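You operate a simulated robot arm through the tools that you are given. There is no shell and no other tool. Be economical: measure what you need, move in short steps, check, and stop when the job is done.

The job below is to be done with a simulated robot arm. You get a single attempt, and the scene is never put back.

JOB
Demagnetise blank UY6 on HIGH and lay it in the GOOD tray.
Fine: knob back to LOW and switch off afterwards; leave the other blanks as they are.

The check looks at the end state, three seconds after you hand in, the way a careful person would. Anything else that was tipped, shoved, dropped, spilled or broken makes it a failure.

ROBOT AND FRAMES
A 7-joint arm with a two-finger parallel gripper, fixed in place. Base frame: the origin is at the foot of the arm, x ahead of it, y to its left, z up; the work surface is at about z = 0. Units: m, degrees, N and s.
With the tool pointing down near the work surface it reaches from about 0.22 to 0.58 m from the base axis. Its first joint turns from -66.0 to 66.0 degrees. Payload 2.5 kg.
The TCP is the grasp point between the finger pads, 0.023 m short of the fingertips. In the tool frame z runs along the fingers and y along their closing line. The gripper opens to 0.094 m. The fingers are 0.038 m wide and 0.01 m thick; the gripper's body (0.054 by 0.096 m) begins 0.039 m behind the TCP.
Orientation is that of the tool frame in the base frame, as [roll, pitch, yaw] about the fixed x, y, z axes, in that order (R = Rz(yaw) Ry(pitch) Rx(roll)). With the fingers straight down and closing along the base's y, the tool's x points along the base's -x, its y along +y and its z along -z.

CONTROLS
- The arm moves only by the tool apply_moves. Its argument "deltas" is a list of rows, each an object (a shift or turn left out is 0, a gripper value left out holds the last) with "delta_pos": the shift along the tool's x, y, z in m, a list of three; "dr": the turn, a rotation vector about the tool's x, y, z in degrees, a list of three; "claw": the closure in counts, from 0 (fully open) to 255 (shut). In form: [{"delta_pos": [x, y, z], "dr": [rx, ry, rz], "claw": claw}, ...]. A call has 1 to 20 rows; each row shifts and turns the commanded pose from where the row before left it, along the tool's axes as they then stand. Rows are played at 5 a second. More than 0.05 m and 8.6 degrees between two rows, or a gripper value outside its range, and nothing of the call is played. Where a pose cannot be reached the arm comes as near as it can. A force on the tool above 40 N (or 10 N above the force at the start of the call, whichever is more), or a blocked arm, ends the call early, and 0.2 s more pass. The fingers move at their own pace (about 0.108 m/s each) and stop on an object; they squeeze with about 42 N. The grip force told is the motor's: it shows also when the fingers shut on nothing. Time passes only in rows, and 0.2 s behind the last, so rows that do not move let the fingers close. It gives the time, the measured TCP pose, the force on the tool (base axes), the opening and the grip force at its end, in the units of the frame above (readings bear some noise).
- Cameras (640 x 400 px; columns grow to the right, rows downward): "scene" is fixed at [0.1064, -0.3985, 0.5447]; the picture's right is [0.90, -0.44, 0.00], its down [-0.25, -0.50, -0.83] and it looks along [0.37, 0.74, -0.56] (base axes); focal length 313 px, centre (320, 200). "wrist" rides on the gripper at [0.086, 0.016, -0.074] in the tool frame; the picture's right is [-0.18, 0.98, 0.00], its down [-0.58, -0.11, -0.81] and it looks along [-0.79, -0.15, 0.59] (tool axes); focal length 243 px, centre (320, 200). There is no depth. A picture from a camera that has moved, and an enlarged one, comes with that camera's place and axes in the base frame and with its lens.
- camera(camera): a new picture of that camera. No time passes.
- inspect(camera, box): a new picture of the part [left, top, right, bottom] of that camera's present view, enlarged. No time passes.
- job_done(): hands the job in; it is judged then, once.

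Go step by step. Nothing tells you positions but the pictures and the camera data: compare them with the known pose of the tool, close in by small moves and look again before you grip or let go. The budget is 120 turns and 64 pictures, counting those below and the enlarged ones. Unless the task says otherwise, let go and move clear before handing in, and close with one line.

The tools are called as a command line: name --argument value ..., lists and objects as JSON in quotes. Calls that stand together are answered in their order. apply_moves: Moves the arm, as the interface text tells. Its arguments: {"type":"object","properties":{"deltas":{"type":"array"}},"required":["deltas"]} The other tools are called the same way: camera (camera) takes a picture; inspect (camera, box) takes an enlarged picture of a part of a camera's view; job_done () hands the job in.

At the start:

```text
time_s: 0.0
ee_pos: [0.3494, 0.2093, 0.3292]
ee_rot: [-179.9, 0.0, 179.9]
force: [0.2, 0.5, 1.1]
gripper_width: 0.0941
grasp_force: 0.0
```

scene: 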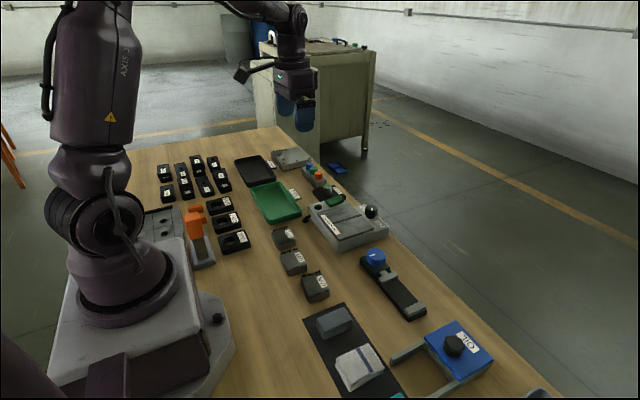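
wrist: 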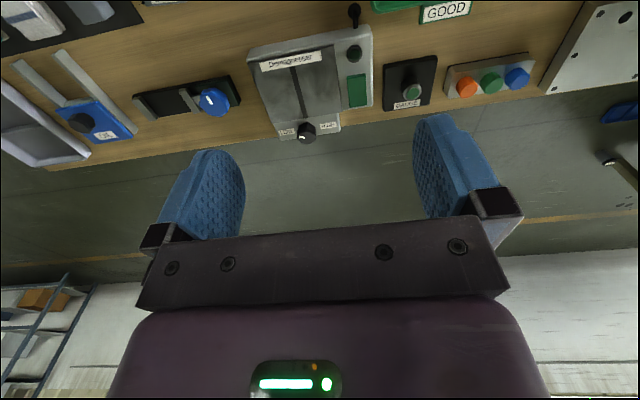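

I see a bench with several blanks, a demagnetiser with a knob and switches, a green GOOD tray and a dark tray. First I'll enlarge the views to read the labels.

inspect --camera "scene" --box '[140, 140, 260, 260]'

inspect --camera "scene" --box '[230, 140, 430, 310]'

inspect --camera "wrist" --box '[230, 0, 550, 160]'

```text
3.33 times, centred on (200, 200) of scene
camera zoom: at [0.1064, -0.3985, 0.5447], right [0.9, -0.44, 0.0], down [-0.25, -0.5, -0.83], along [0.37, 0.74, -0.56], focal length 1045 px, centre (720, 200)
```

zoom: 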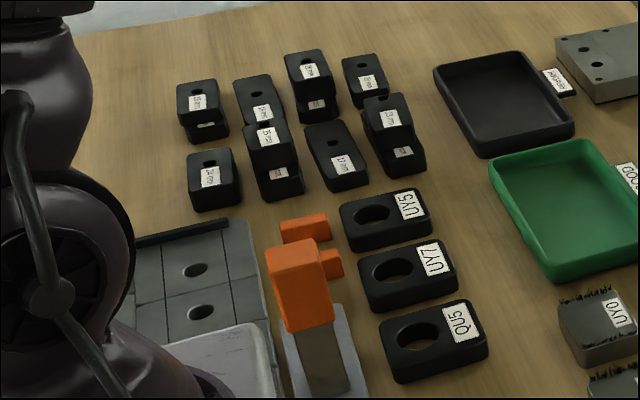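

```text
2.35 times, centred on (330, 225) of scene
camera zoom: at [0.1064, -0.3985, 0.5447], right [0.9, -0.44, 0.0], down [-0.25, -0.5, -0.83], along [0.37, 0.74, -0.56], focal length 738 px, centre (296, 141)
```

zoom: 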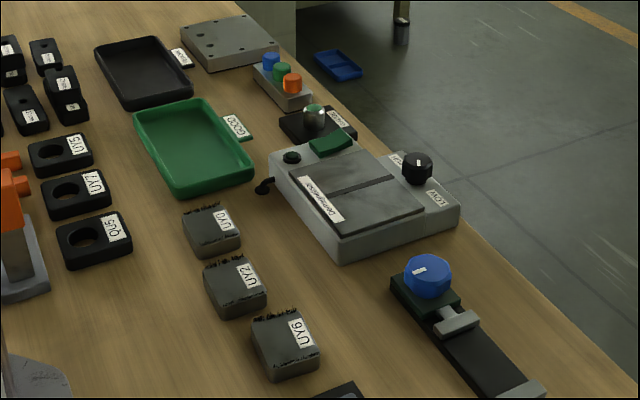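

```text
2.00 times, centred on (390, 80) of wrist
camera zoom: at [0.264, 0.2247, 0.4039], right [0.18, 0.98, 0.0], down [0.58, -0.11, 0.81], along [0.79, -0.15, -0.59], focal length 485 px, centre (180, 440)
```

zoom: 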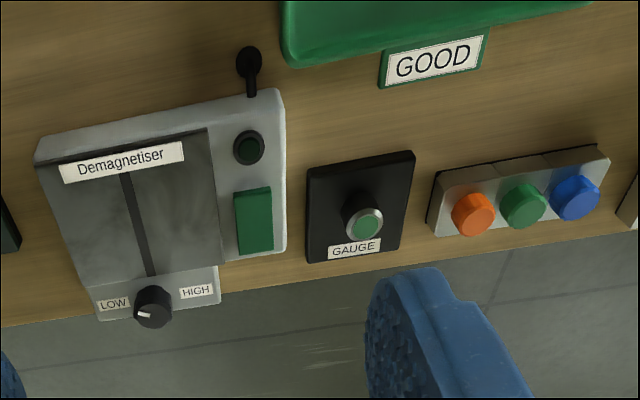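

inspect --camera "scene" --box '[340, 185, 404, 225]'

inspect --camera "scene" --box '[260, 215, 356, 310]'

inspect --camera "wrist" --box '[240, 10, 400, 150]'

```text
10.00 times, centred on (372, 205) of scene
camera zoom: at [0.1064, -0.3985, 0.5447], right [0.9, -0.44, 0.0], down [-0.25, -0.5, -0.83], along [0.37, 0.74, -0.56], focal length 3134 px, centre (-200, 150)
```

zoom: 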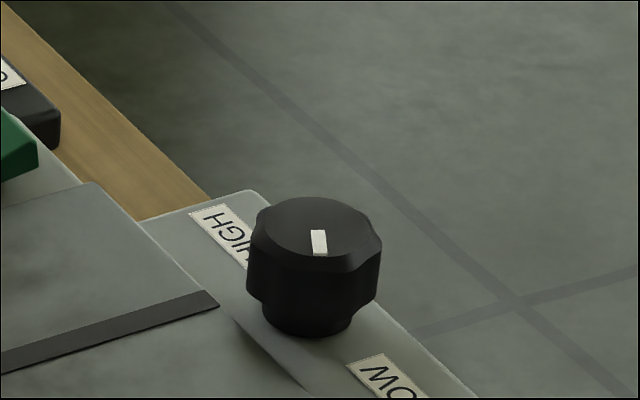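

```text
4.21 times, centred on (308, 262) of scene
camera zoom: at [0.1064, -0.3985, 0.5447], right [0.9, -0.44, 0.0], down [-0.25, -0.5, -0.83], along [0.37, 0.74, -0.56], focal length 1320 px, centre (370, -63)
```

zoom: 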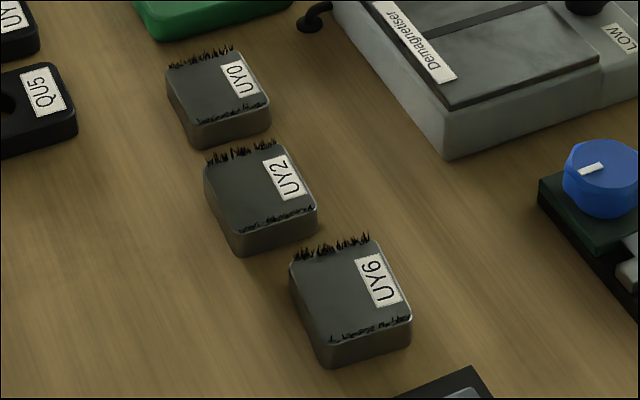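

```text
2.86 times, centred on (320, 80) of wrist
camera zoom: at [0.264, 0.2247, 0.4039], right [0.18, 0.98, 0.0], down [0.58, -0.11, 0.81], along [0.79, -0.15, -0.59], focal length 693 px, centre (320, 543)
```

zoom: 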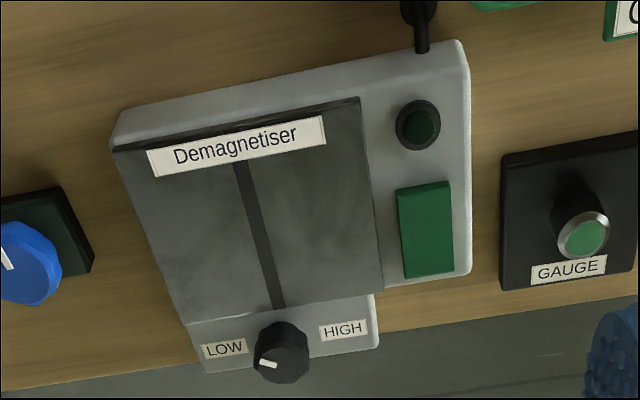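

apply_moves --deltas '[{"delta_pos": [-0.03, -0.026, 0.03]}, {"delta_pos": [-0.03, -0.026, 0.03]}, {"delta_pos": [-0.03, -0.026, 0.03]}, {"delta_pos": [0, 0, 0.03]}, {}]'

camera --camera "wrist"

```text
time_s: 1.2
ee_pos: [0.4395, 0.1316, 0.2068]
ee_rot: [-180.0, 0.0, 179.9]
force: [-0.3, -0.2, 0.9]
gripper_width: 0.094
grasp_force: 0.0
```

```text
55 pictures are left
camera wrist: at [0.3546, 0.1472, 0.2825], right [0.18, 0.98, 0.0], down [0.58, -0.11, 0.81], along [0.79, -0.15, -0.59], focal length 243 px, centre (320, 200)
```

wrist: 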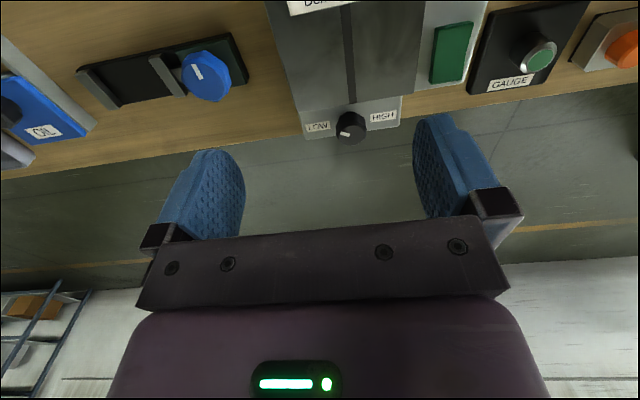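

apply_moves --deltas '[{"delta_pos": [-0.045, 0.008, 0.02]}, {"delta_pos": [-0.045, 0.008, 0.02]}, {}]'

camera --camera "wrist"

inspect --camera "wrist" --box '[240, 20, 440, 145]'

```text
time_s: 2.0
ee_pos: [0.5313, 0.1456, 0.1712]
ee_rot: [180.0, 0.0, -179.9]
force: [-0.7, 0.3, 0.4]
gripper_width: 0.0938
grasp_force: 0.0
```

```text
54 pictures are left
camera wrist: at [0.4455, 0.1615, 0.2453], right [0.18, 0.98, 0.0], down [0.58, -0.11, 0.81], along [0.79, -0.15, -0.59], focal length 243 px, centre (320, 200)
```

wrist: 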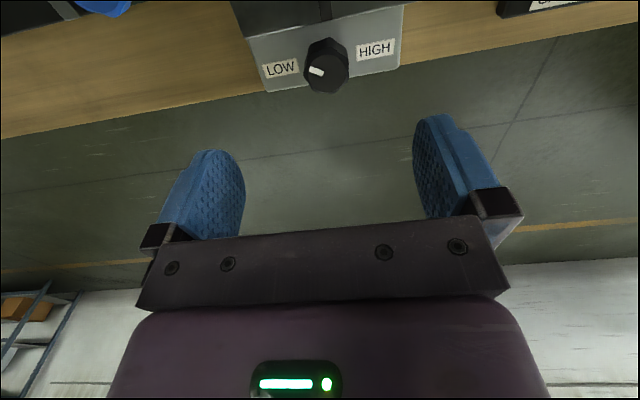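

```text
3.20 times, centred on (340, 82) of wrist
camera zoom: at [0.4455, 0.1615, 0.2453], right [0.18, 0.98, 0.0], down [0.58, -0.11, 0.81], along [0.79, -0.15, -0.59], focal length 776 px, centre (256, 576)
```

zoom: 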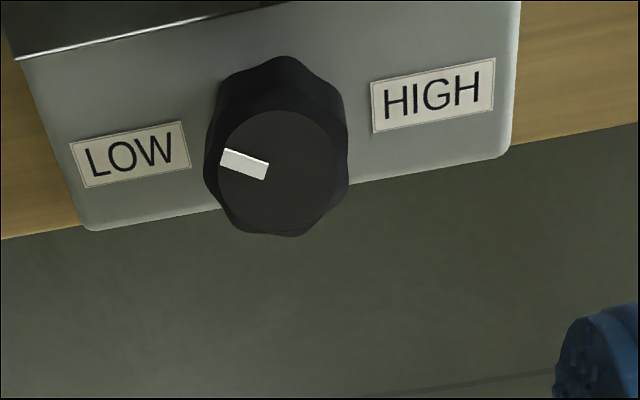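

The knob sits at about (0.535, 0.150) with its top at z≈0.06 and its pointer towards LOW. HIGH should be about 115° clockwise seen from above. I'll pre-turn the gripper and centre it over the knob.

apply_moves --deltas '[{"delta_pos": [-0.004, 0.004, 0.0]}, {"dr": [0, 0, -8]}, {"dr": [0, 0, -8]}, {"dr": [0, 0, -8]}, {"dr": [0, 0, -8]}, {"dr": [0, 0, -8]}, {"dr": [0, 0, -8]}, {"dr": [0, 0, -8]}, {"delta_pos": [0, 0, 0.04]}, {}]'

camera --camera "wrist"

inspect --camera "scene" --box '[300, 110, 460, 250]'

```text
time_s: 4.2
ee_pos: [0.534, 0.1517, 0.1314]
ee_rot: [179.9, 0.1, -124.0]
force: [-0.2, 0.1, 0.4]
gripper_width: 0.094
grasp_force: 0.1
```

```text
52 pictures are left
camera wrist: at [0.4734, 0.088, 0.2053], right [-0.71, 0.7, 0.0], down [0.41, 0.42, 0.81], along [0.57, 0.58, -0.59], focal length 243 px, centre (320, 200)
```

wrist: 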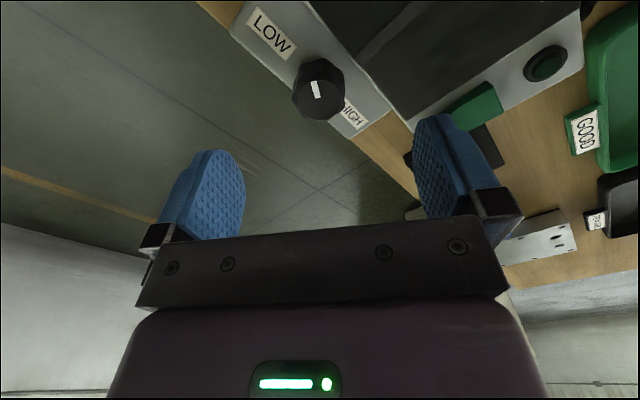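

```text
2.86 times, centred on (380, 180) of scene
camera zoom: at [0.1064, -0.3985, 0.5447], right [0.9, -0.44, 0.0], down [-0.25, -0.5, -0.83], along [0.37, 0.74, -0.56], focal length 896 px, centre (149, 257)
```

zoom: 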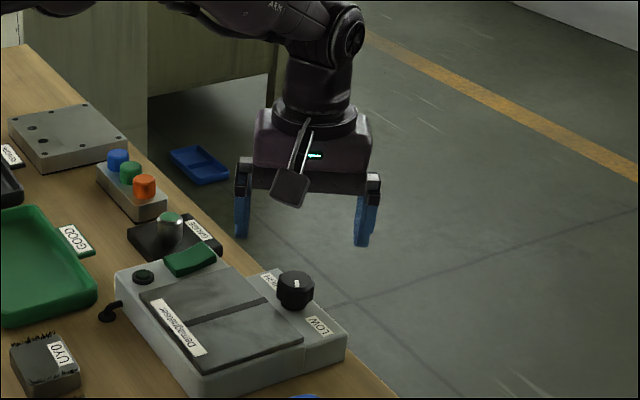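

apply_moves --deltas '[{"delta_pos": [0.002, -0.0014, 0.03]}, {"delta_pos": [0, 0, 0.02]}, {"delta_pos": [0, 0, 0.0095]}, {}]'

inspect --camera "scene" --box '[320, 160, 420, 240]'

camera --camera "wrist"

```text
time_s: 5.2
ee_pos: [0.5349, 0.1483, 0.0704]
ee_rot: [180.0, 0.0, -123.9]
force: [0.7, -0.4, -0.6]
gripper_width: 0.0941
grasp_force: 0.1
```

```text
5.00 times, centred on (370, 200) of scene
camera zoom: at [0.1064, -0.3985, 0.5447], right [0.9, -0.44, 0.0], down [-0.25, -0.5, -0.83], along [0.37, 0.74, -0.56], focal length 1567 px, centre (70, 200)
```

zoom: 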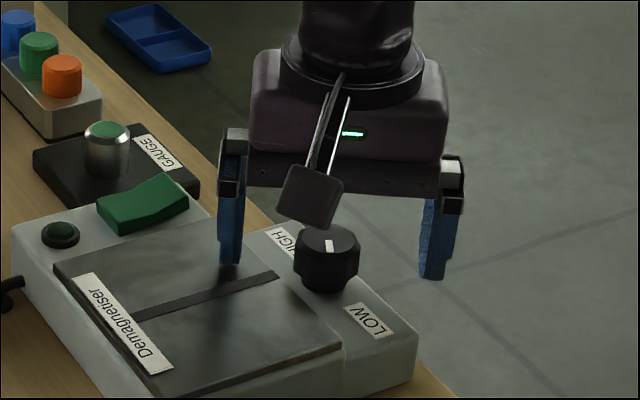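

```text
49 pictures are left
camera wrist: at [0.4738, 0.0848, 0.1459], right [-0.71, 0.7, 0.0], down [0.41, 0.42, 0.81], along [0.57, 0.57, -0.59], focal length 243 px, centre (320, 200)
```

wrist: 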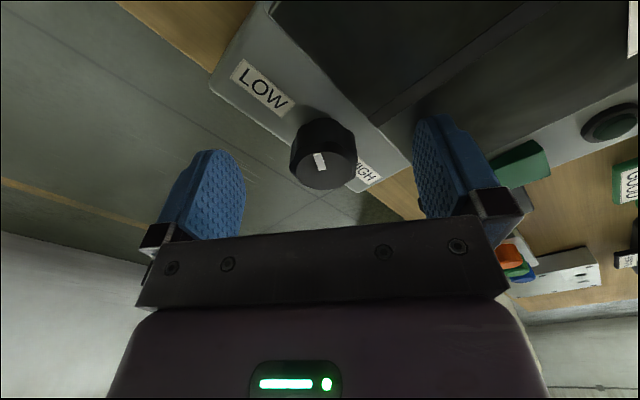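

apply_moves --deltas '[{"delta_pos": [0, 0.0028, 0.0]}, {"claw": 140}, {"claw": 255}, {}, {}]'

camera --camera "wrist"

```text
time_s: 6.4
ee_pos: [0.5321, 0.1482, 0.0704]
ee_rot: [-179.8, 0.0, -124.0]
force: [16.8, -7.9, -9.6]
gripper_width: 0.0334
grasp_force: 44.8
```

```text
48 pictures are left
camera wrist: at [0.4716, 0.0854, 0.1452], right [-0.71, 0.7, 0.0], down [0.41, 0.42, 0.81], along [0.57, 0.57, -0.59], focal length 243 px, centre (320, 200)
```

wrist: 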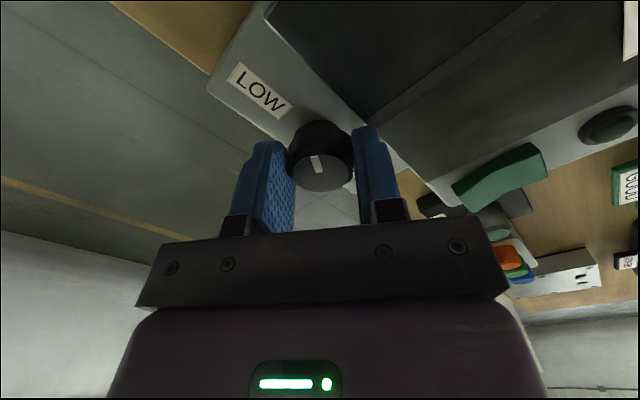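

apply_moves --deltas '[{"delta_pos": [0, -0.0025, 0.0]}, {}, {"dr": [0, 0, 6]}, {"dr": [0, 0, 6]}, {}]'

inspect --camera "wrist" --box '[220, 50, 420, 240]'

```text
time_s: 7.6
ee_pos: [0.5321, 0.1486, 0.0708]
ee_rot: [179.9, -0.2, -136.0]
force: [-16.7, -8.4, 15.6]
gripper_width: 0.0337
grasp_force: 45.2
```

```text
2.11 times, centred on (320, 145) of wrist
camera zoom: at [0.4603, 0.0999, 0.1456], right [-0.55, 0.83, 0.0], down [0.5, 0.33, 0.8], along [0.67, 0.44, -0.59], focal length 511 px, centre (320, 316)
```

zoom: 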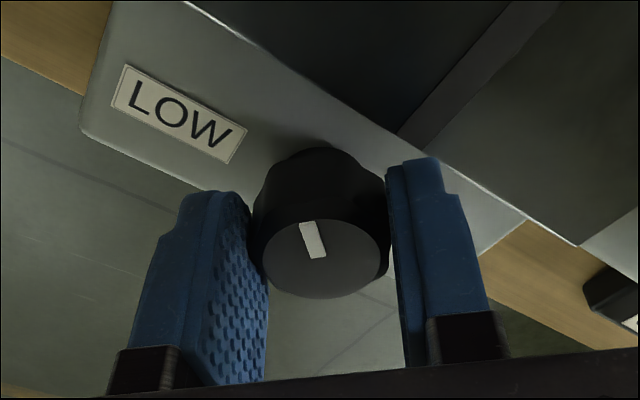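

apply_moves --deltas '[{"delta_pos": [0.0012, 0.0004, -0.0005]}, {"dr": [0, 0, 6]}, {"dr": [0, 0, 6]}, {"dr": [0, 0, 6]}, {"dr": [0, 0, 6]}, {"dr": [0, 0, 6]}, {"dr": [0, 0, 6]}, {}]'

inspect --camera "wrist" --box '[220, 50, 420, 240]'

```text
time_s: 9.4
ee_pos: [0.5323, 0.1506, 0.0705]
ee_rot: [179.8, 0.0, -172.0]
force: [2.8, 14.9, 2.3]
gripper_width: 0.0337
grasp_force: 45.0
```

```text
2.11 times, centred on (320, 145) of wrist
camera zoom: at [0.445, 0.1533, 0.1452], right [0.05, 1.0, 0.0], down [0.59, -0.03, 0.81], along [0.81, -0.03, -0.59], focal length 511 px, centre (320, 316)
```

zoom: 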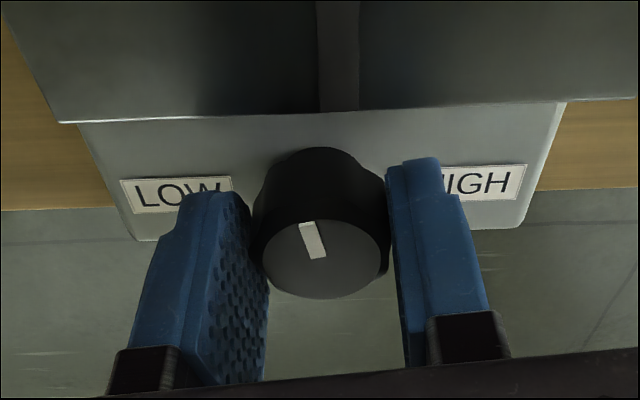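

apply_moves --deltas '[{"delta_pos": [0, 0.001, 0]}, {"dr": [0, 0, 6]}, {"dr": [0, 0, 6]}, {"dr": [0, 0, 6]}, {"dr": [0, 0, 6]}, {"dr": [0, 0, 6]}, {"dr": [0, 0, 6]}, {"dr": [0, 0, 6]}, {"dr": [0, 0, 6]}, {"dr": [0, 0, 6]}, {}]'

inspect --camera "wrist" --box '[220, 50, 420, 240]'

```text
time_s: 11.5
ee_pos: [0.5317, 0.1513, 0.0699]
ee_rot: [179.4, 0.0, 138.5]
force: [4.8, 1.7, -1.6]
gripper_width: 0.0335
grasp_force: 45.1
stopped in row 10: the force on the tool passed its limit (the readings are from after the stop); the commanded pose is now the measured one
```

```text
2.11 times, centred on (320, 145) of wrist
camera zoom: at [0.4788, 0.2202, 0.1452], right [0.79, 0.61, 0.01], down [0.36, -0.47, 0.81], along [0.5, -0.63, -0.59], focal length 511 px, centre (320, 316)
```

zoom: 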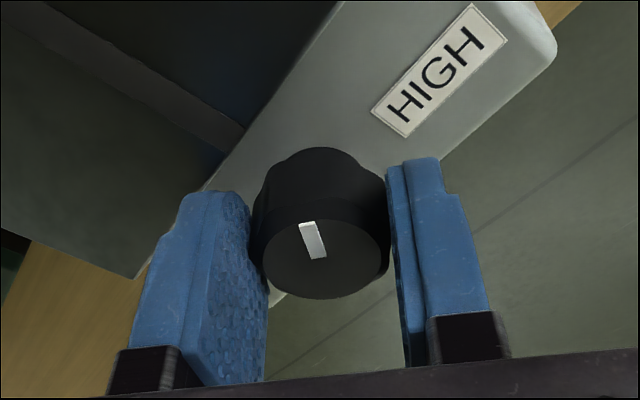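

apply_moves --deltas '[{"dr": [0, 0, 4]}, {"dr": [0, 0, 4]}, {"dr": [0, 0, 4]}, {}]'

inspect --camera "scene" --box '[320, 160, 420, 240]'

```text
time_s: 12.5
ee_pos: [0.5319, 0.152, 0.0706]
ee_rot: [179.3, -0.1, 126.5]
force: [15.9, 6.8, -11.0]
gripper_width: 0.0336
grasp_force: 45.3
```

```text
5.00 times, centred on (370, 200) of scene
camera zoom: at [0.1065, -0.3985, 0.5447], right [0.9, -0.44, 0.0], down [-0.25, -0.5, -0.83], along [0.37, 0.74, -0.56], focal length 1567 px, centre (70, 200)
```

zoom: 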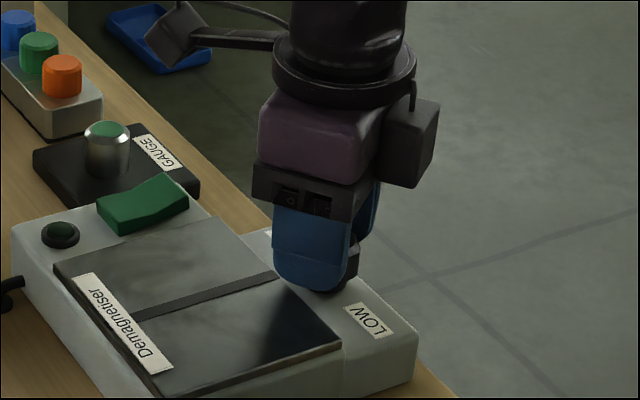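

apply_moves --deltas '[{"dr": [0, 0, 4]}, {"dr": [0, 0, 4]}, {"dr": [0, 0, 4]}, {}]'

inspect --camera "wrist" --box '[220, 50, 420, 240]'

```text
time_s: 13.5
ee_pos: [0.5321, 0.1528, 0.0698]
ee_rot: [179.4, -0.2, 114.5]
force: [15.2, 8.1, -5.4]
gripper_width: 0.0335
grasp_force: 45.1
```

```text
2.11 times, centred on (320, 145) of wrist
camera zoom: at [0.5122, 0.2368, 0.1457], right [0.97, 0.24, 0.01], down [0.14, -0.58, 0.8], along [0.2, -0.78, -0.6], focal length 511 px, centre (320, 316)
```

zoom: 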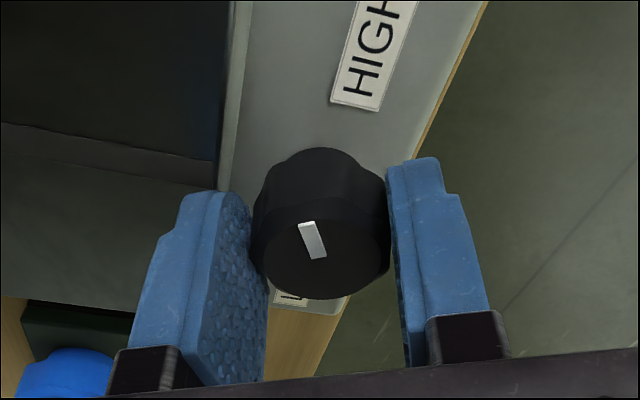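

apply_moves --deltas '[{"claw": 0}, {}, {"delta_pos": [0, 0, -0.04]}, {"delta_pos": [0, 0, -0.05]}, {"dr": [0, 0, -8]}, {"dr": [0, 0, -8]}, {"dr": [0, 0, -8]}, {"dr": [0, 0, -8]}, {"dr": [0, 0, -8]}, {"dr": [0, 0, -8]}, {"dr": [0, 0, -8]}, {"dr": [0, 0, -8]}, {}]'

inspect --camera "wrist" --box '[240, 20, 440, 145]'

```text
time_s: 16.3
ee_pos: [0.5313, 0.1503, 0.1604]
ee_rot: [179.6, 0.3, 178.6]
force: [-0.6, -0.4, 0.0]
gripper_width: 0.0939
grasp_force: 0.1
```

```text
3.20 times, centred on (340, 82) of wrist
camera zoom: at [0.4464, 0.1683, 0.235], right [0.21, 0.98, 0.01], down [0.57, -0.13, 0.81], along [0.79, -0.16, -0.59], focal length 776 px, centre (256, 576)
```

zoom: 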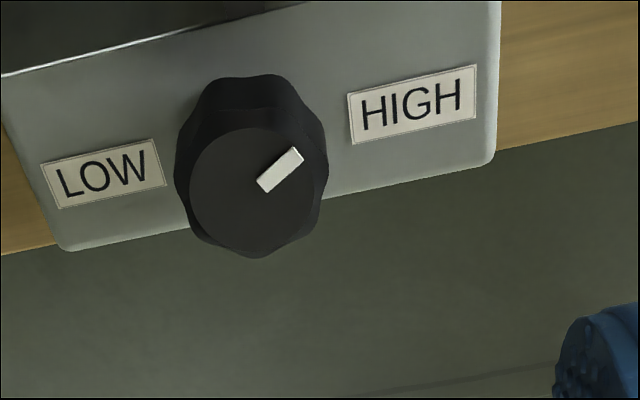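

inspect --camera "wrist" --box '[285, 35, 355, 105]'

inspect --camera "scene" --box '[340, 185, 404, 225]'

```text
5.71 times, centred on (320, 70) of wrist
camera zoom: at [0.4464, 0.1683, 0.235], right [0.21, 0.98, 0.01], down [0.57, -0.13, 0.81], along [0.79, -0.16, -0.59], focal length 1386 px, centre (320, 943)
```

zoom: 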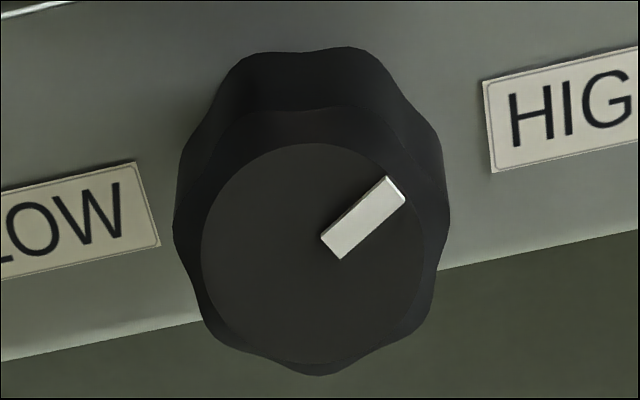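

```text
10.00 times, centred on (372, 205) of scene
camera zoom: at [0.1064, -0.3985, 0.5447], right [0.9, -0.44, 0.0], down [-0.25, -0.5, -0.83], along [0.37, 0.74, -0.56], focal length 3134 px, centre (-200, 150)
```

zoom: 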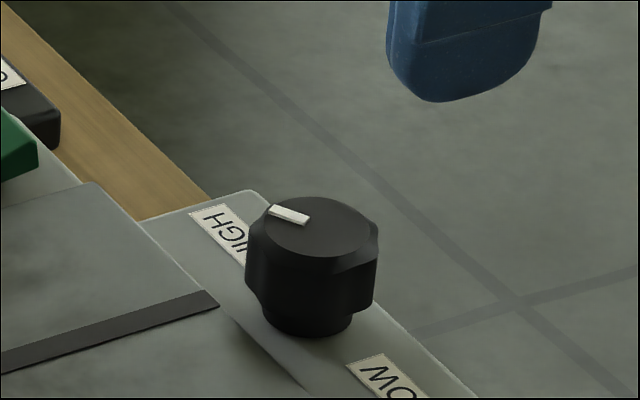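

apply_moves --deltas '[{"delta_pos": [0.037, 0.027, 0], "dr": [0, 0, -1.4]}, {"delta_pos": [0.037, 0.027, 0]}, {"delta_pos": [0.037, 0.026, 0], "claw": 255}, {}]'

camera --camera "wrist"

inspect --camera "scene" --box '[310, 180, 374, 220]'

```text
time_s: 17.3
ee_pos: [0.4206, 0.2347, 0.1604]
ee_rot: [179.6, 0.4, 179.9]
force: [-0.1, -0.2, 0.0]
gripper_width: 0.0
grasp_force: 37.5
```

```text
39 pictures are left
camera wrist: at [0.3348, 0.2506, 0.2345], right [0.19, 0.98, 0.01], down [0.58, -0.12, 0.81], along [0.8, -0.15, -0.59], focal length 243 px, centre (320, 200)
```

wrist: 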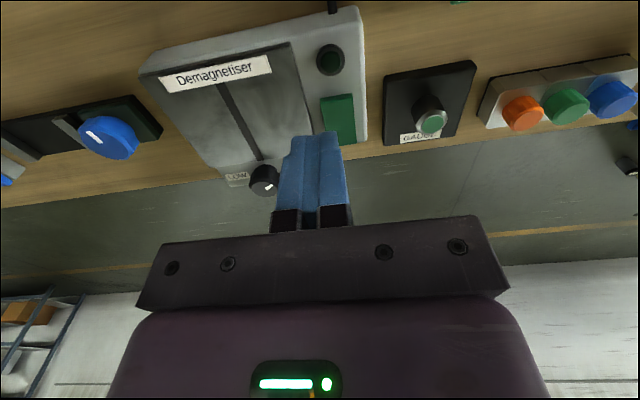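

```text
10.00 times, centred on (342, 200) of scene
camera zoom: at [0.1064, -0.3985, 0.5447], right [0.9, -0.44, 0.0], down [-0.25, -0.5, -0.83], along [0.37, 0.74, -0.56], focal length 3134 px, centre (100, 200)
```

zoom: 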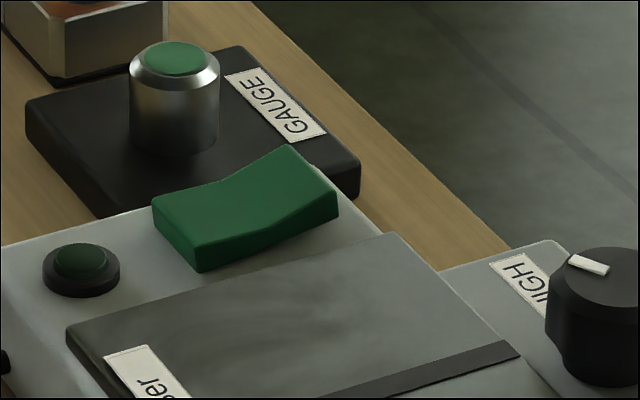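

apply_moves --deltas '[{"delta_pos": [-0.041, 0.004, 0.0]}, {"delta_pos": [-0.041, 0.004, 0.03]}, {"delta_pos": [0, 0, 0.04]}, {}]'

inspect --camera "scene" --box '[290, 150, 402, 220]'

camera --camera "wrist"

```text
refused: row 2 steps farther than a row can; nothing moved
```

```text
5.71 times, centred on (346, 185) of scene
camera zoom: at [0.1064, -0.3985, 0.5447], right [0.9, -0.44, 0.0], down [-0.25, -0.5, -0.83], along [0.37, 0.74, -0.56], focal length 1791 px, centre (171, 286)
```

zoom: 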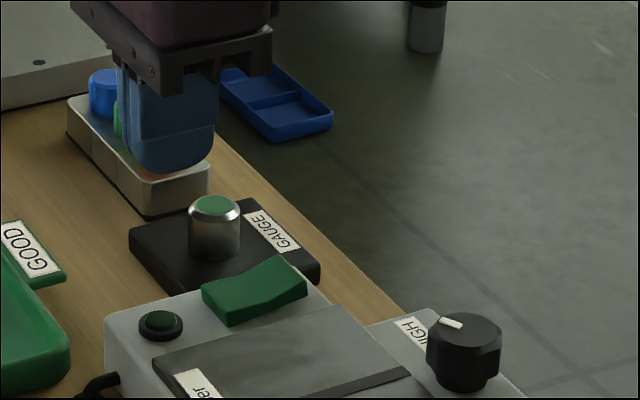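

```text
36 pictures are left
camera wrist: at [0.3348, 0.2506, 0.2345], right [0.19, 0.98, 0.01], down [0.58, -0.12, 0.81], along [0.8, -0.15, -0.59], focal length 243 px, centre (320, 200)
```

wrist: 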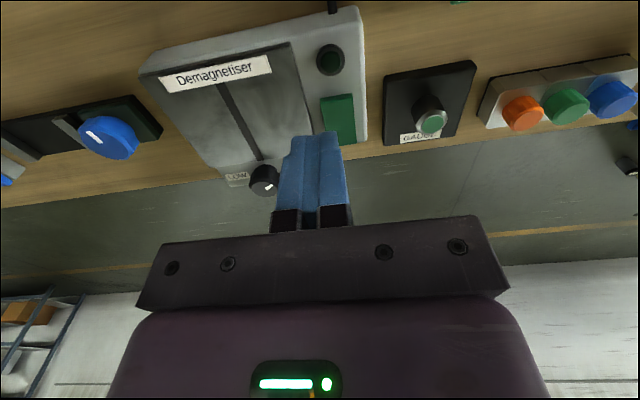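

apply_moves --deltas '[{"delta_pos": [-0.041, 0.004, 0.0]}, {"delta_pos": [-0.041, 0.004, 0.0]}, {"delta_pos": [0, 0, 0.035]}, {"delta_pos": [0, 0, 0.035]}, {}]'

inspect --camera "scene" --box '[310, 160, 390, 210]'

inspect --camera "wrist" --box '[230, 0, 450, 200]'

```text
time_s: 18.5
ee_pos: [0.5031, 0.2428, 0.0892]
ee_rot: [179.5, 0.4, 179.8]
force: [-0.3, 0.1, -0.4]
gripper_width: 0.0004
grasp_force: 41.7
```

```text
8.00 times, centred on (350, 185) of scene
camera zoom: at [0.1065, -0.3985, 0.5447], right [0.9, -0.44, 0.0], down [-0.25, -0.5, -0.83], along [0.37, 0.74, -0.56], focal length 2508 px, centre (80, 320)
```

zoom: 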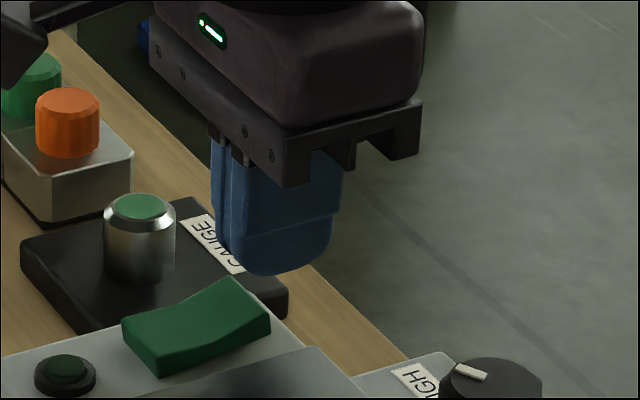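

```text
2.00 times, centred on (340, 100) of wrist
camera zoom: at [0.4166, 0.2586, 0.1633], right [0.19, 0.98, 0.01], down [0.58, -0.12, 0.81], along [0.8, -0.15, -0.59], focal length 485 px, centre (280, 400)
```

zoom: 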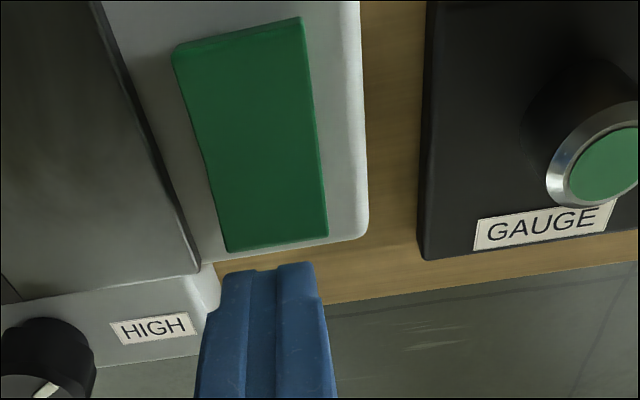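

apply_moves --deltas '[{"delta_pos": [0, 0, 0.006]}, {"delta_pos": [0, 0, 0.005]}, {"delta_pos": [0, 0, 0.004]}, {"delta_pos": [0, 0, 0.003]}, {"delta_pos": [0, 0, 0.003]}, {}]'

inspect --camera "scene" --box '[310, 160, 390, 210]'

```text
time_s: 19.9
ee_pos: [0.5057, 0.2421, 0.0735]
ee_rot: [179.4, 0.8, 179.9]
force: [-5.6, -2.2, 33.8]
gripper_width: 0.0
grasp_force: 42.2
```

```text
8.00 times, centred on (350, 185) of scene
camera zoom: at [0.1063, -0.3986, 0.5446], right [0.9, -0.44, 0.0], down [-0.25, -0.5, -0.83], along [0.37, 0.74, -0.56], focal length 2508 px, centre (80, 320)
```

zoom: 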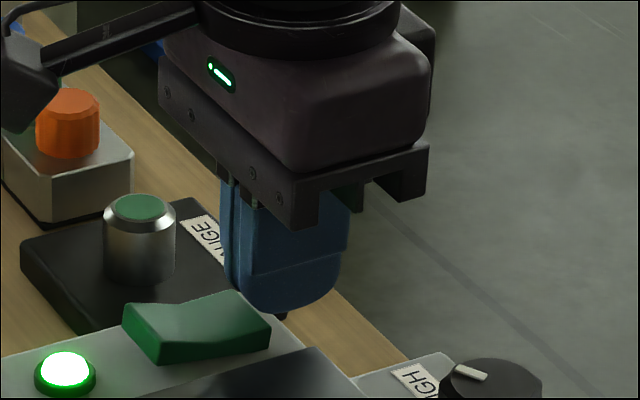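

apply_moves --deltas '[{"delta_pos": [0, 0, -0.045]}, {"delta_pos": [0, 0, -0.045], "dr": [0.6, -0.8, 0]}, {"delta_pos": [0, 0, -0.02], "claw": 0}, {"delta_pos": [0.032, -0.035, 0]}, {"delta_pos": [0.032, -0.035, 0]}, {"delta_pos": [0.032, -0.035, 0]}, {"delta_pos": [0.032, -0.035, 0]}, {"delta_pos": [0.032, -0.035, 0]}, {"delta_pos": [0.032, -0.035, 0]}, {"delta_pos": [0.025, -0.032, 0]}, {}]'

camera --camera "wrist"

inspect --camera "scene" --box '[240, 170, 400, 310]'

```text
time_s: 22.3
ee_pos: [0.2844, -0.0009, 0.1749]
ee_rot: [-179.8, 1.2, 179.9]
force: [-0.9, -0.4, -0.9]
gripper_width: 0.0941
grasp_force: 0.1
```

```text
32 pictures are left
camera wrist: at [0.1966, 0.0141, 0.2485], right [0.19, 0.98, 0.0], down [0.56, -0.11, 0.82], along [0.8, -0.15, -0.57], focal length 243 px, centre (320, 200)
```

wrist: 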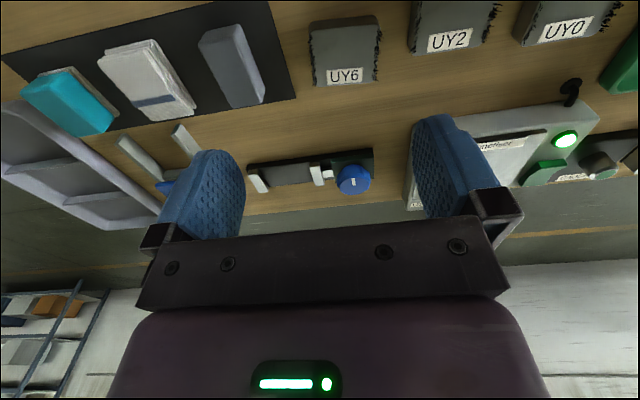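

```text
2.86 times, centred on (320, 240) of scene
camera zoom: at [0.1064, -0.3986, 0.5447], right [0.9, -0.44, 0.0], down [-0.25, -0.5, -0.83], along [0.37, 0.74, -0.56], focal length 896 px, centre (320, 86)
```

zoom: 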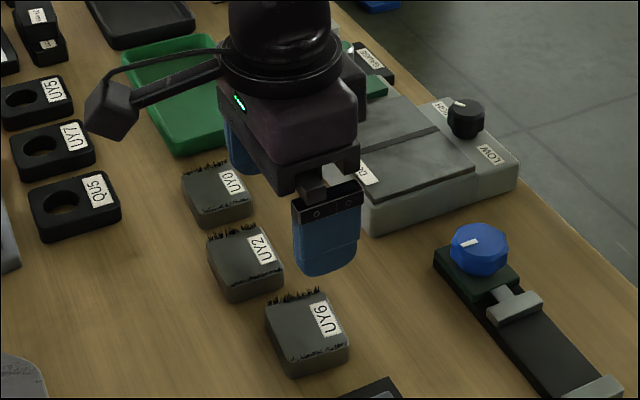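

apply_moves --deltas '[{"delta_pos": [-0.018, 0.011, 0], "dr": [0, 1.2, 0], "claw": 45}, {"delta_pos": [0, 0, 0.04]}, {"delta_pos": [0, 0, 0.035]}, {}]'

camera --camera "wrist"

inspect --camera "scene" --box '[260, 200, 388, 310]'

```text
time_s: 23.3
ee_pos: [0.3011, 0.0087, 0.1009]
ee_rot: [-179.9, 0.0, 179.9]
force: [-0.1, 0.4, -0.1]
gripper_width: 0.0778
grasp_force: 0.1
```

```text
30 pictures are left
camera wrist: at [0.2165, 0.0258, 0.1756], right [0.19, 0.98, 0.0], down [0.58, -0.11, 0.81], along [0.79, -0.15, -0.59], focal length 243 px, centre (320, 200)
```

wrist: 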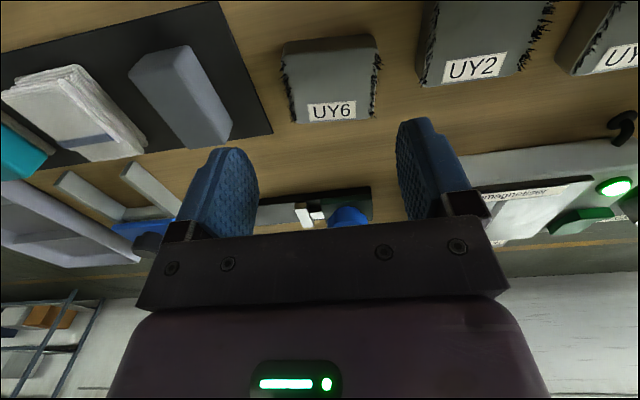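

```text
3.64 times, centred on (324, 255) of scene
camera zoom: at [0.1065, -0.3985, 0.5447], right [0.9, -0.44, 0.0], down [-0.25, -0.5, -0.83], along [0.37, 0.74, -0.56], focal length 1140 px, centre (306, 0)
```

zoom: 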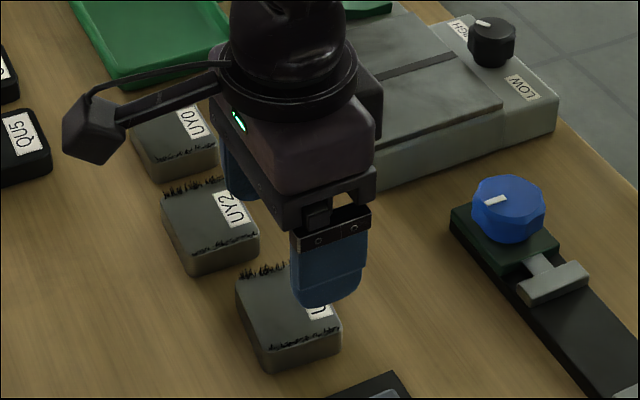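

apply_moves --deltas '[{"delta_pos": [0, 0.0093, 0], "dr": [0, 0, 6]}, {"delta_pos": [0, 0, 0.03]}, {}]'

camera --camera "wrist"

```text
time_s: 24.1
ee_pos: [0.3017, 0.0191, 0.0698]
ee_rot: [-179.8, 0.0, 173.9]
force: [-0.8, -0.5, 0.6]
gripper_width: 0.0774
grasp_force: 0.1
```

```text
28 pictures are left
camera wrist: at [0.2191, 0.044, 0.146], right [0.29, 0.96, 0.0], down [0.57, -0.17, 0.81], along [0.77, -0.23, -0.59], focal length 243 px, centre (320, 200)
```

wrist: 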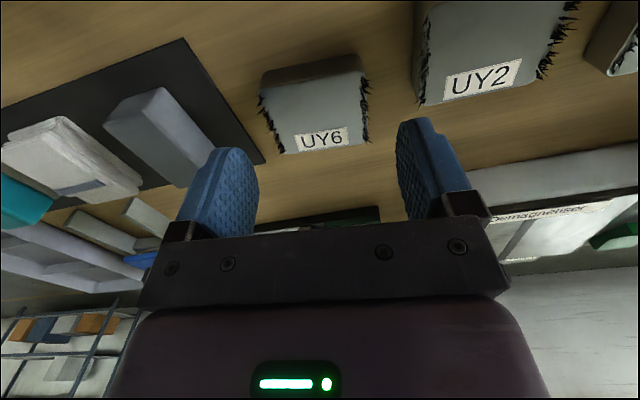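

apply_moves --deltas '[{"delta_pos": [0, 0, 0.02]}, {"delta_pos": [0, 0, 0.015]}, {"delta_pos": [0, 0, 0.008]}, {}]'

inspect --camera "scene" --box '[270, 220, 366, 300]'

inspect --camera "wrist" --box '[160, 70, 500, 270]'

```text
time_s: 25.1
ee_pos: [0.3025, 0.0173, 0.0266]
ee_rot: [-179.8, 0.0, 173.8]
force: [-0.1, -1.3, -0.4]
gripper_width: 0.0777
grasp_force: 0.1
```

```text
5.00 times, centred on (318, 260) of scene
camera zoom: at [0.1065, -0.3985, 0.5447], right [0.9, -0.44, 0.0], down [-0.25, -0.5, -0.83], along [0.37, 0.74, -0.56], focal length 1567 px, centre (330, -100)
```

zoom: 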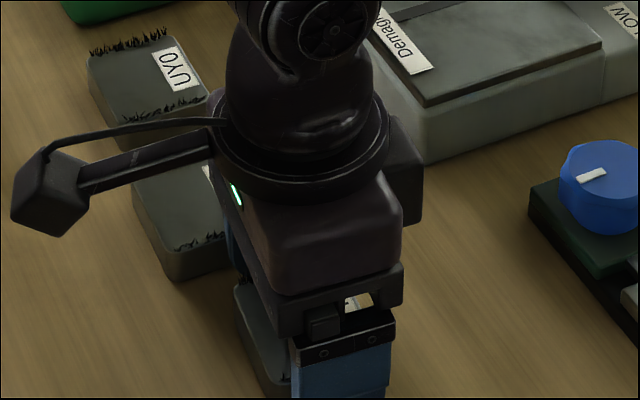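

```text
1.88 times, centred on (330, 170) of wrist
camera zoom: at [0.2194, 0.0432, 0.1021], right [0.29, 0.96, 0.0], down [0.57, -0.17, 0.81], along [0.77, -0.23, -0.59], focal length 457 px, centre (301, 256)
```

zoom: 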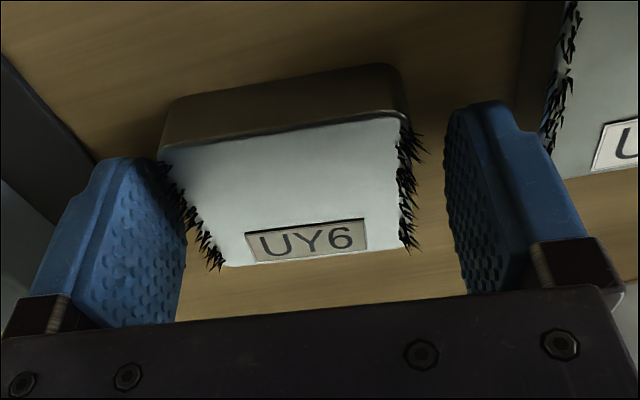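

apply_moves --deltas '[{"delta_pos": [0, -0.002, 0.001]}, {"claw": 90}, {"claw": 255}, {}, {}]'

apply_moves --deltas '[{"delta_pos": [0, 0, -0.03]}, {"delta_pos": [0, 0, -0.04]}, {"delta_pos": [0, 0, -0.04]}, {}]'

inspect --camera "wrist" --box '[160, 70, 500, 270]'

```text
time_s: 26.3
ee_pos: [0.3026, 0.016, 0.0263]
ee_rot: [-179.8, 0.0, 173.8]
force: [0.2, 2.1, 0.8]
gripper_width: 0.0594
grasp_force: 41.9
```

```text
time_s: 27.3
ee_pos: [0.3031, 0.0132, 0.1389]
ee_rot: [-179.8, 0.0, 173.8]
force: [0.6, -0.4, 0.5]
gripper_width: 0.0
grasp_force: 42.2
```

```text
1.88 times, centred on (330, 170) of wrist
camera zoom: at [0.2202, 0.0397, 0.2128], right [0.29, 0.96, 0.0], down [0.57, -0.17, 0.81], along [0.77, -0.23, -0.59], focal length 457 px, centre (301, 256)
```

zoom: 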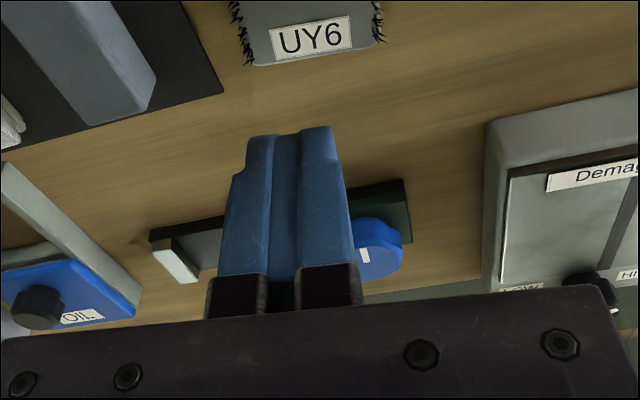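

apply_moves --deltas '[{"claw": 40}, {}, {}]'

camera --camera "wrist"

inspect --camera "scene" --box '[260, 230, 356, 310]'

```text
time_s: 28.1
ee_pos: [0.3026, 0.0153, 0.1369]
ee_rot: [-179.8, 0.0, 173.9]
force: [-0.3, -0.1, 0.0]
gripper_width: 0.0793
grasp_force: 0.0
```

```text
24 pictures are left
camera wrist: at [0.2203, 0.0397, 0.2124], right [0.29, 0.96, 0.0], down [0.57, -0.17, 0.81], along [0.77, -0.23, -0.59], focal length 243 px, centre (320, 200)
```

wrist: 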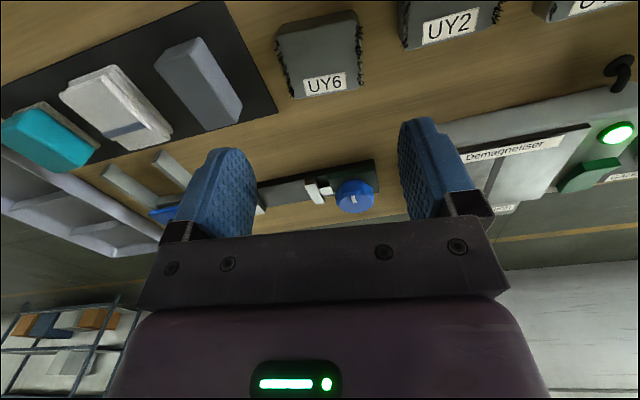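

```text
5.00 times, centred on (308, 270) of scene
camera zoom: at [0.1064, -0.3985, 0.5447], right [0.9, -0.44, 0.0], down [-0.25, -0.5, -0.83], along [0.37, 0.74, -0.56], focal length 1567 px, centre (380, -150)
```

zoom: 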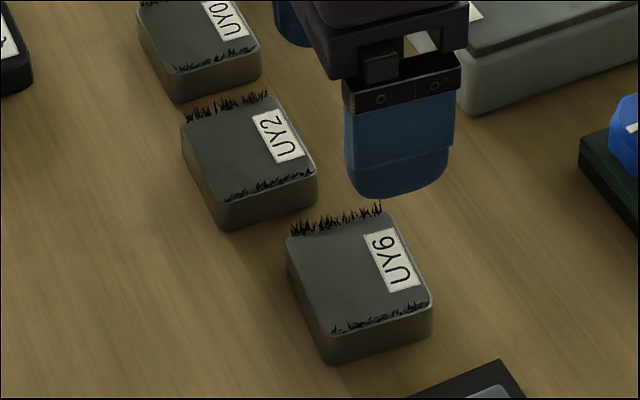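

apply_moves --deltas '[{"delta_pos": [0, 0.0005, 0.04]}, {"delta_pos": [0, 0, 0.04]}, {"delta_pos": [0, 0, 0.02]}, {"delta_pos": [0, 0, 0.008]}, {"delta_pos": [0, 0, 0.004]}, {}]'

apply_moves --deltas '[{"claw": 80}, {"claw": 120}, {"claw": 255}, {}, {}, {}, {}]'

apply_moves --deltas '[{"delta_pos": [0, 0, -0.002]}, {"delta_pos": [0, 0, -0.002]}, {"delta_pos": [0, 0, -0.002]}, {}]'

inspect --camera "wrist" --box '[160, 70, 500, 270]'

```text
time_s: 29.5
ee_pos: [0.3039, 0.0156, 0.025]
ee_rot: [-179.7, 0.0, 173.9]
force: [-0.5, -0.3, 0.8]
gripper_width: 0.0794
grasp_force: 0.0
```

```text
time_s: 31.1
ee_pos: [0.3044, 0.0162, 0.0255]
ee_rot: [-179.9, 0.1, 173.9]
force: [1.1, -2.2, 2.1]
gripper_width: 0.0596
grasp_force: 41.8
```

```text
time_s: 32.1
ee_pos: [0.3035, 0.0161, 0.0318]
ee_rot: [-179.8, 0.0, 173.9]
force: [0.0, -0.6, -4.3]
gripper_width: 0.0599
grasp_force: 42.1
```

```text
1.88 times, centred on (330, 170) of wrist
camera zoom: at [0.2204, 0.0412, 0.1063], right [0.29, 0.96, 0.0], down [0.57, -0.17, 0.81], along [0.77, -0.23, -0.59], focal length 457 px, centre (301, 256)
```

zoom: 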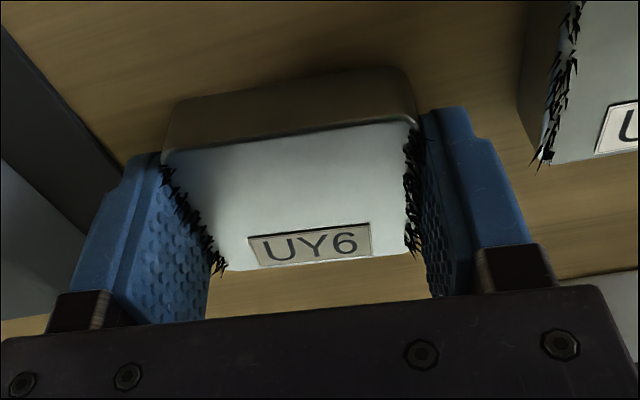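

apply_moves --deltas '[{"delta_pos": [0, 0, -0.004]}, {"delta_pos": [0, 0, -0.006]}, {"delta_pos": [0, 0, -0.008]}, {"delta_pos": [0, 0, -0.01]}, {"delta_pos": [0, 0, -0.01]}, {}]'

inspect --camera "wrist" --box '[160, 70, 500, 270]'

```text
time_s: 33.5
ee_pos: [0.3032, 0.0167, 0.0712]
ee_rot: [-179.8, -0.1, 173.8]
force: [0.6, -0.9, -4.6]
gripper_width: 0.0599
grasp_force: 42.0
```

```text
1.88 times, centred on (330, 170) of wrist
camera zoom: at [0.2202, 0.0425, 0.1447], right [0.29, 0.96, 0.0], down [0.57, -0.17, 0.81], along [0.77, -0.23, -0.59], focal length 457 px, centre (301, 256)
```

zoom: 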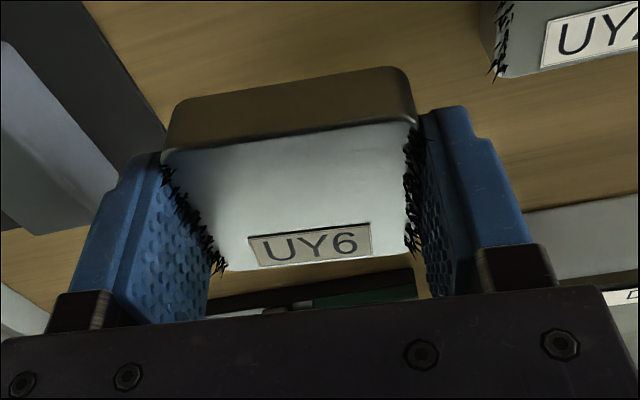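

apply_moves --deltas '[{"delta_pos": [0, 0, -0.01]}, {"delta_pos": [0, 0, -0.015]}, {"delta_pos": [0, 0, -0.015]}, {"delta_pos": [0, 0, -0.01]}, {"delta_pos": [-0.0073, 0.0082, 0]}, {"delta_pos": [-0.0147, 0.0164, 0]}, {"delta_pos": [-0.0147, 0.0164, 0]}, {"delta_pos": [-0.0147, 0.0164, 0]}, {"delta_pos": [-0.0147, 0.0164, 0]}, {"delta_pos": [-0.0147, 0.0164, 0]}, {"delta_pos": [-0.0147, 0.0164, 0]}, {"delta_pos": [-0.0147, 0.0164, 0]}, {"delta_pos": [-0.0147, 0.0164, 0]}, {"delta_pos": [-0.0073, 0.0082, 0]}, {}]'

camera --camera "wrist"

inspect --camera "scene" --box '[280, 140, 420, 260]'

```text
time_s: 36.7
ee_pos: [0.4485, 0.1508, 0.1189]
ee_rot: [-179.8, 0.0, 173.9]
force: [0.3, 1.4, -4.4]
gripper_width: 0.0597
grasp_force: 42.1
```

```text
20 pictures are left
camera wrist: at [0.3668, 0.1748, 0.194], right [0.29, 0.96, 0.0], down [0.57, -0.17, 0.81], along [0.77, -0.23, -0.59], focal length 243 px, centre (320, 200)
```

wrist: 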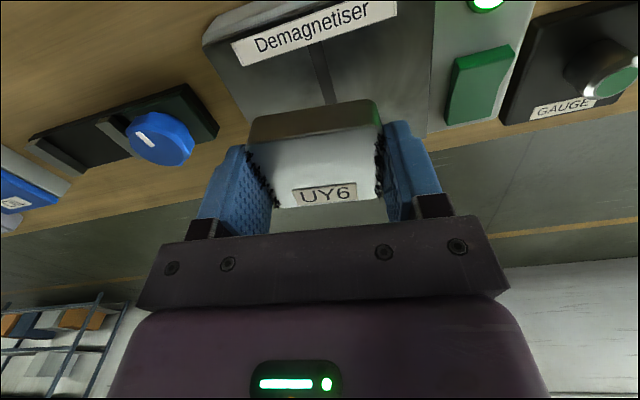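

```text
3.33 times, centred on (350, 200) of scene
camera zoom: at [0.1065, -0.3985, 0.5447], right [0.9, -0.44, 0.0], down [-0.25, -0.5, -0.83], along [0.37, 0.74, -0.56], focal length 1045 px, centre (220, 200)
```

zoom: 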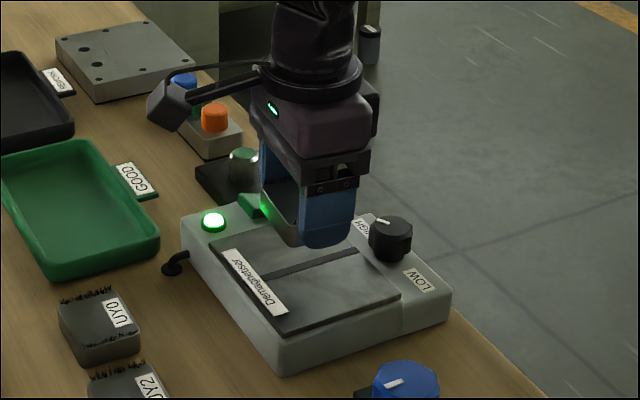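

apply_moves --deltas '[{"delta_pos": [0, 0, 0.01]}, {"delta_pos": [0, 0, 0.012]}, {"delta_pos": [0, 0, 0.01]}, {"delta_pos": [0, 0, 0.006]}, {"delta_pos": [0, 0, 0.003]}, {}]'

inspect --camera "scene" --box '[310, 160, 406, 240]'

```text
time_s: 38.1
ee_pos: [0.451, 0.1485, 0.0775]
ee_rot: [-179.7, 0.0, 173.9]
force: [0.2, 0.0, -4.2]
gripper_width: 0.0599
grasp_force: 42.2
```

```text
5.00 times, centred on (358, 200) of scene
camera zoom: at [0.1065, -0.3985, 0.5447], right [0.9, -0.44, 0.0], down [-0.25, -0.5, -0.83], along [0.37, 0.74, -0.56], focal length 1567 px, centre (130, 200)
```

zoom: 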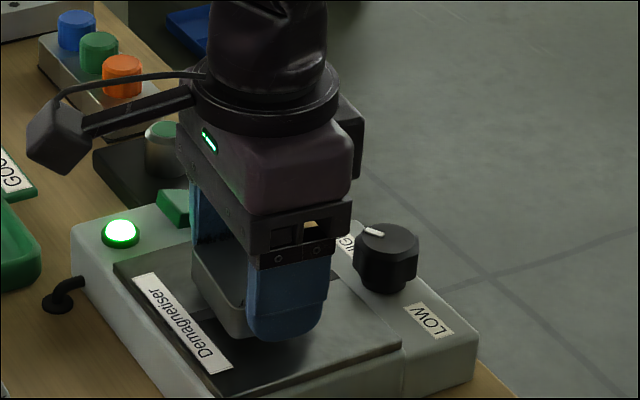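

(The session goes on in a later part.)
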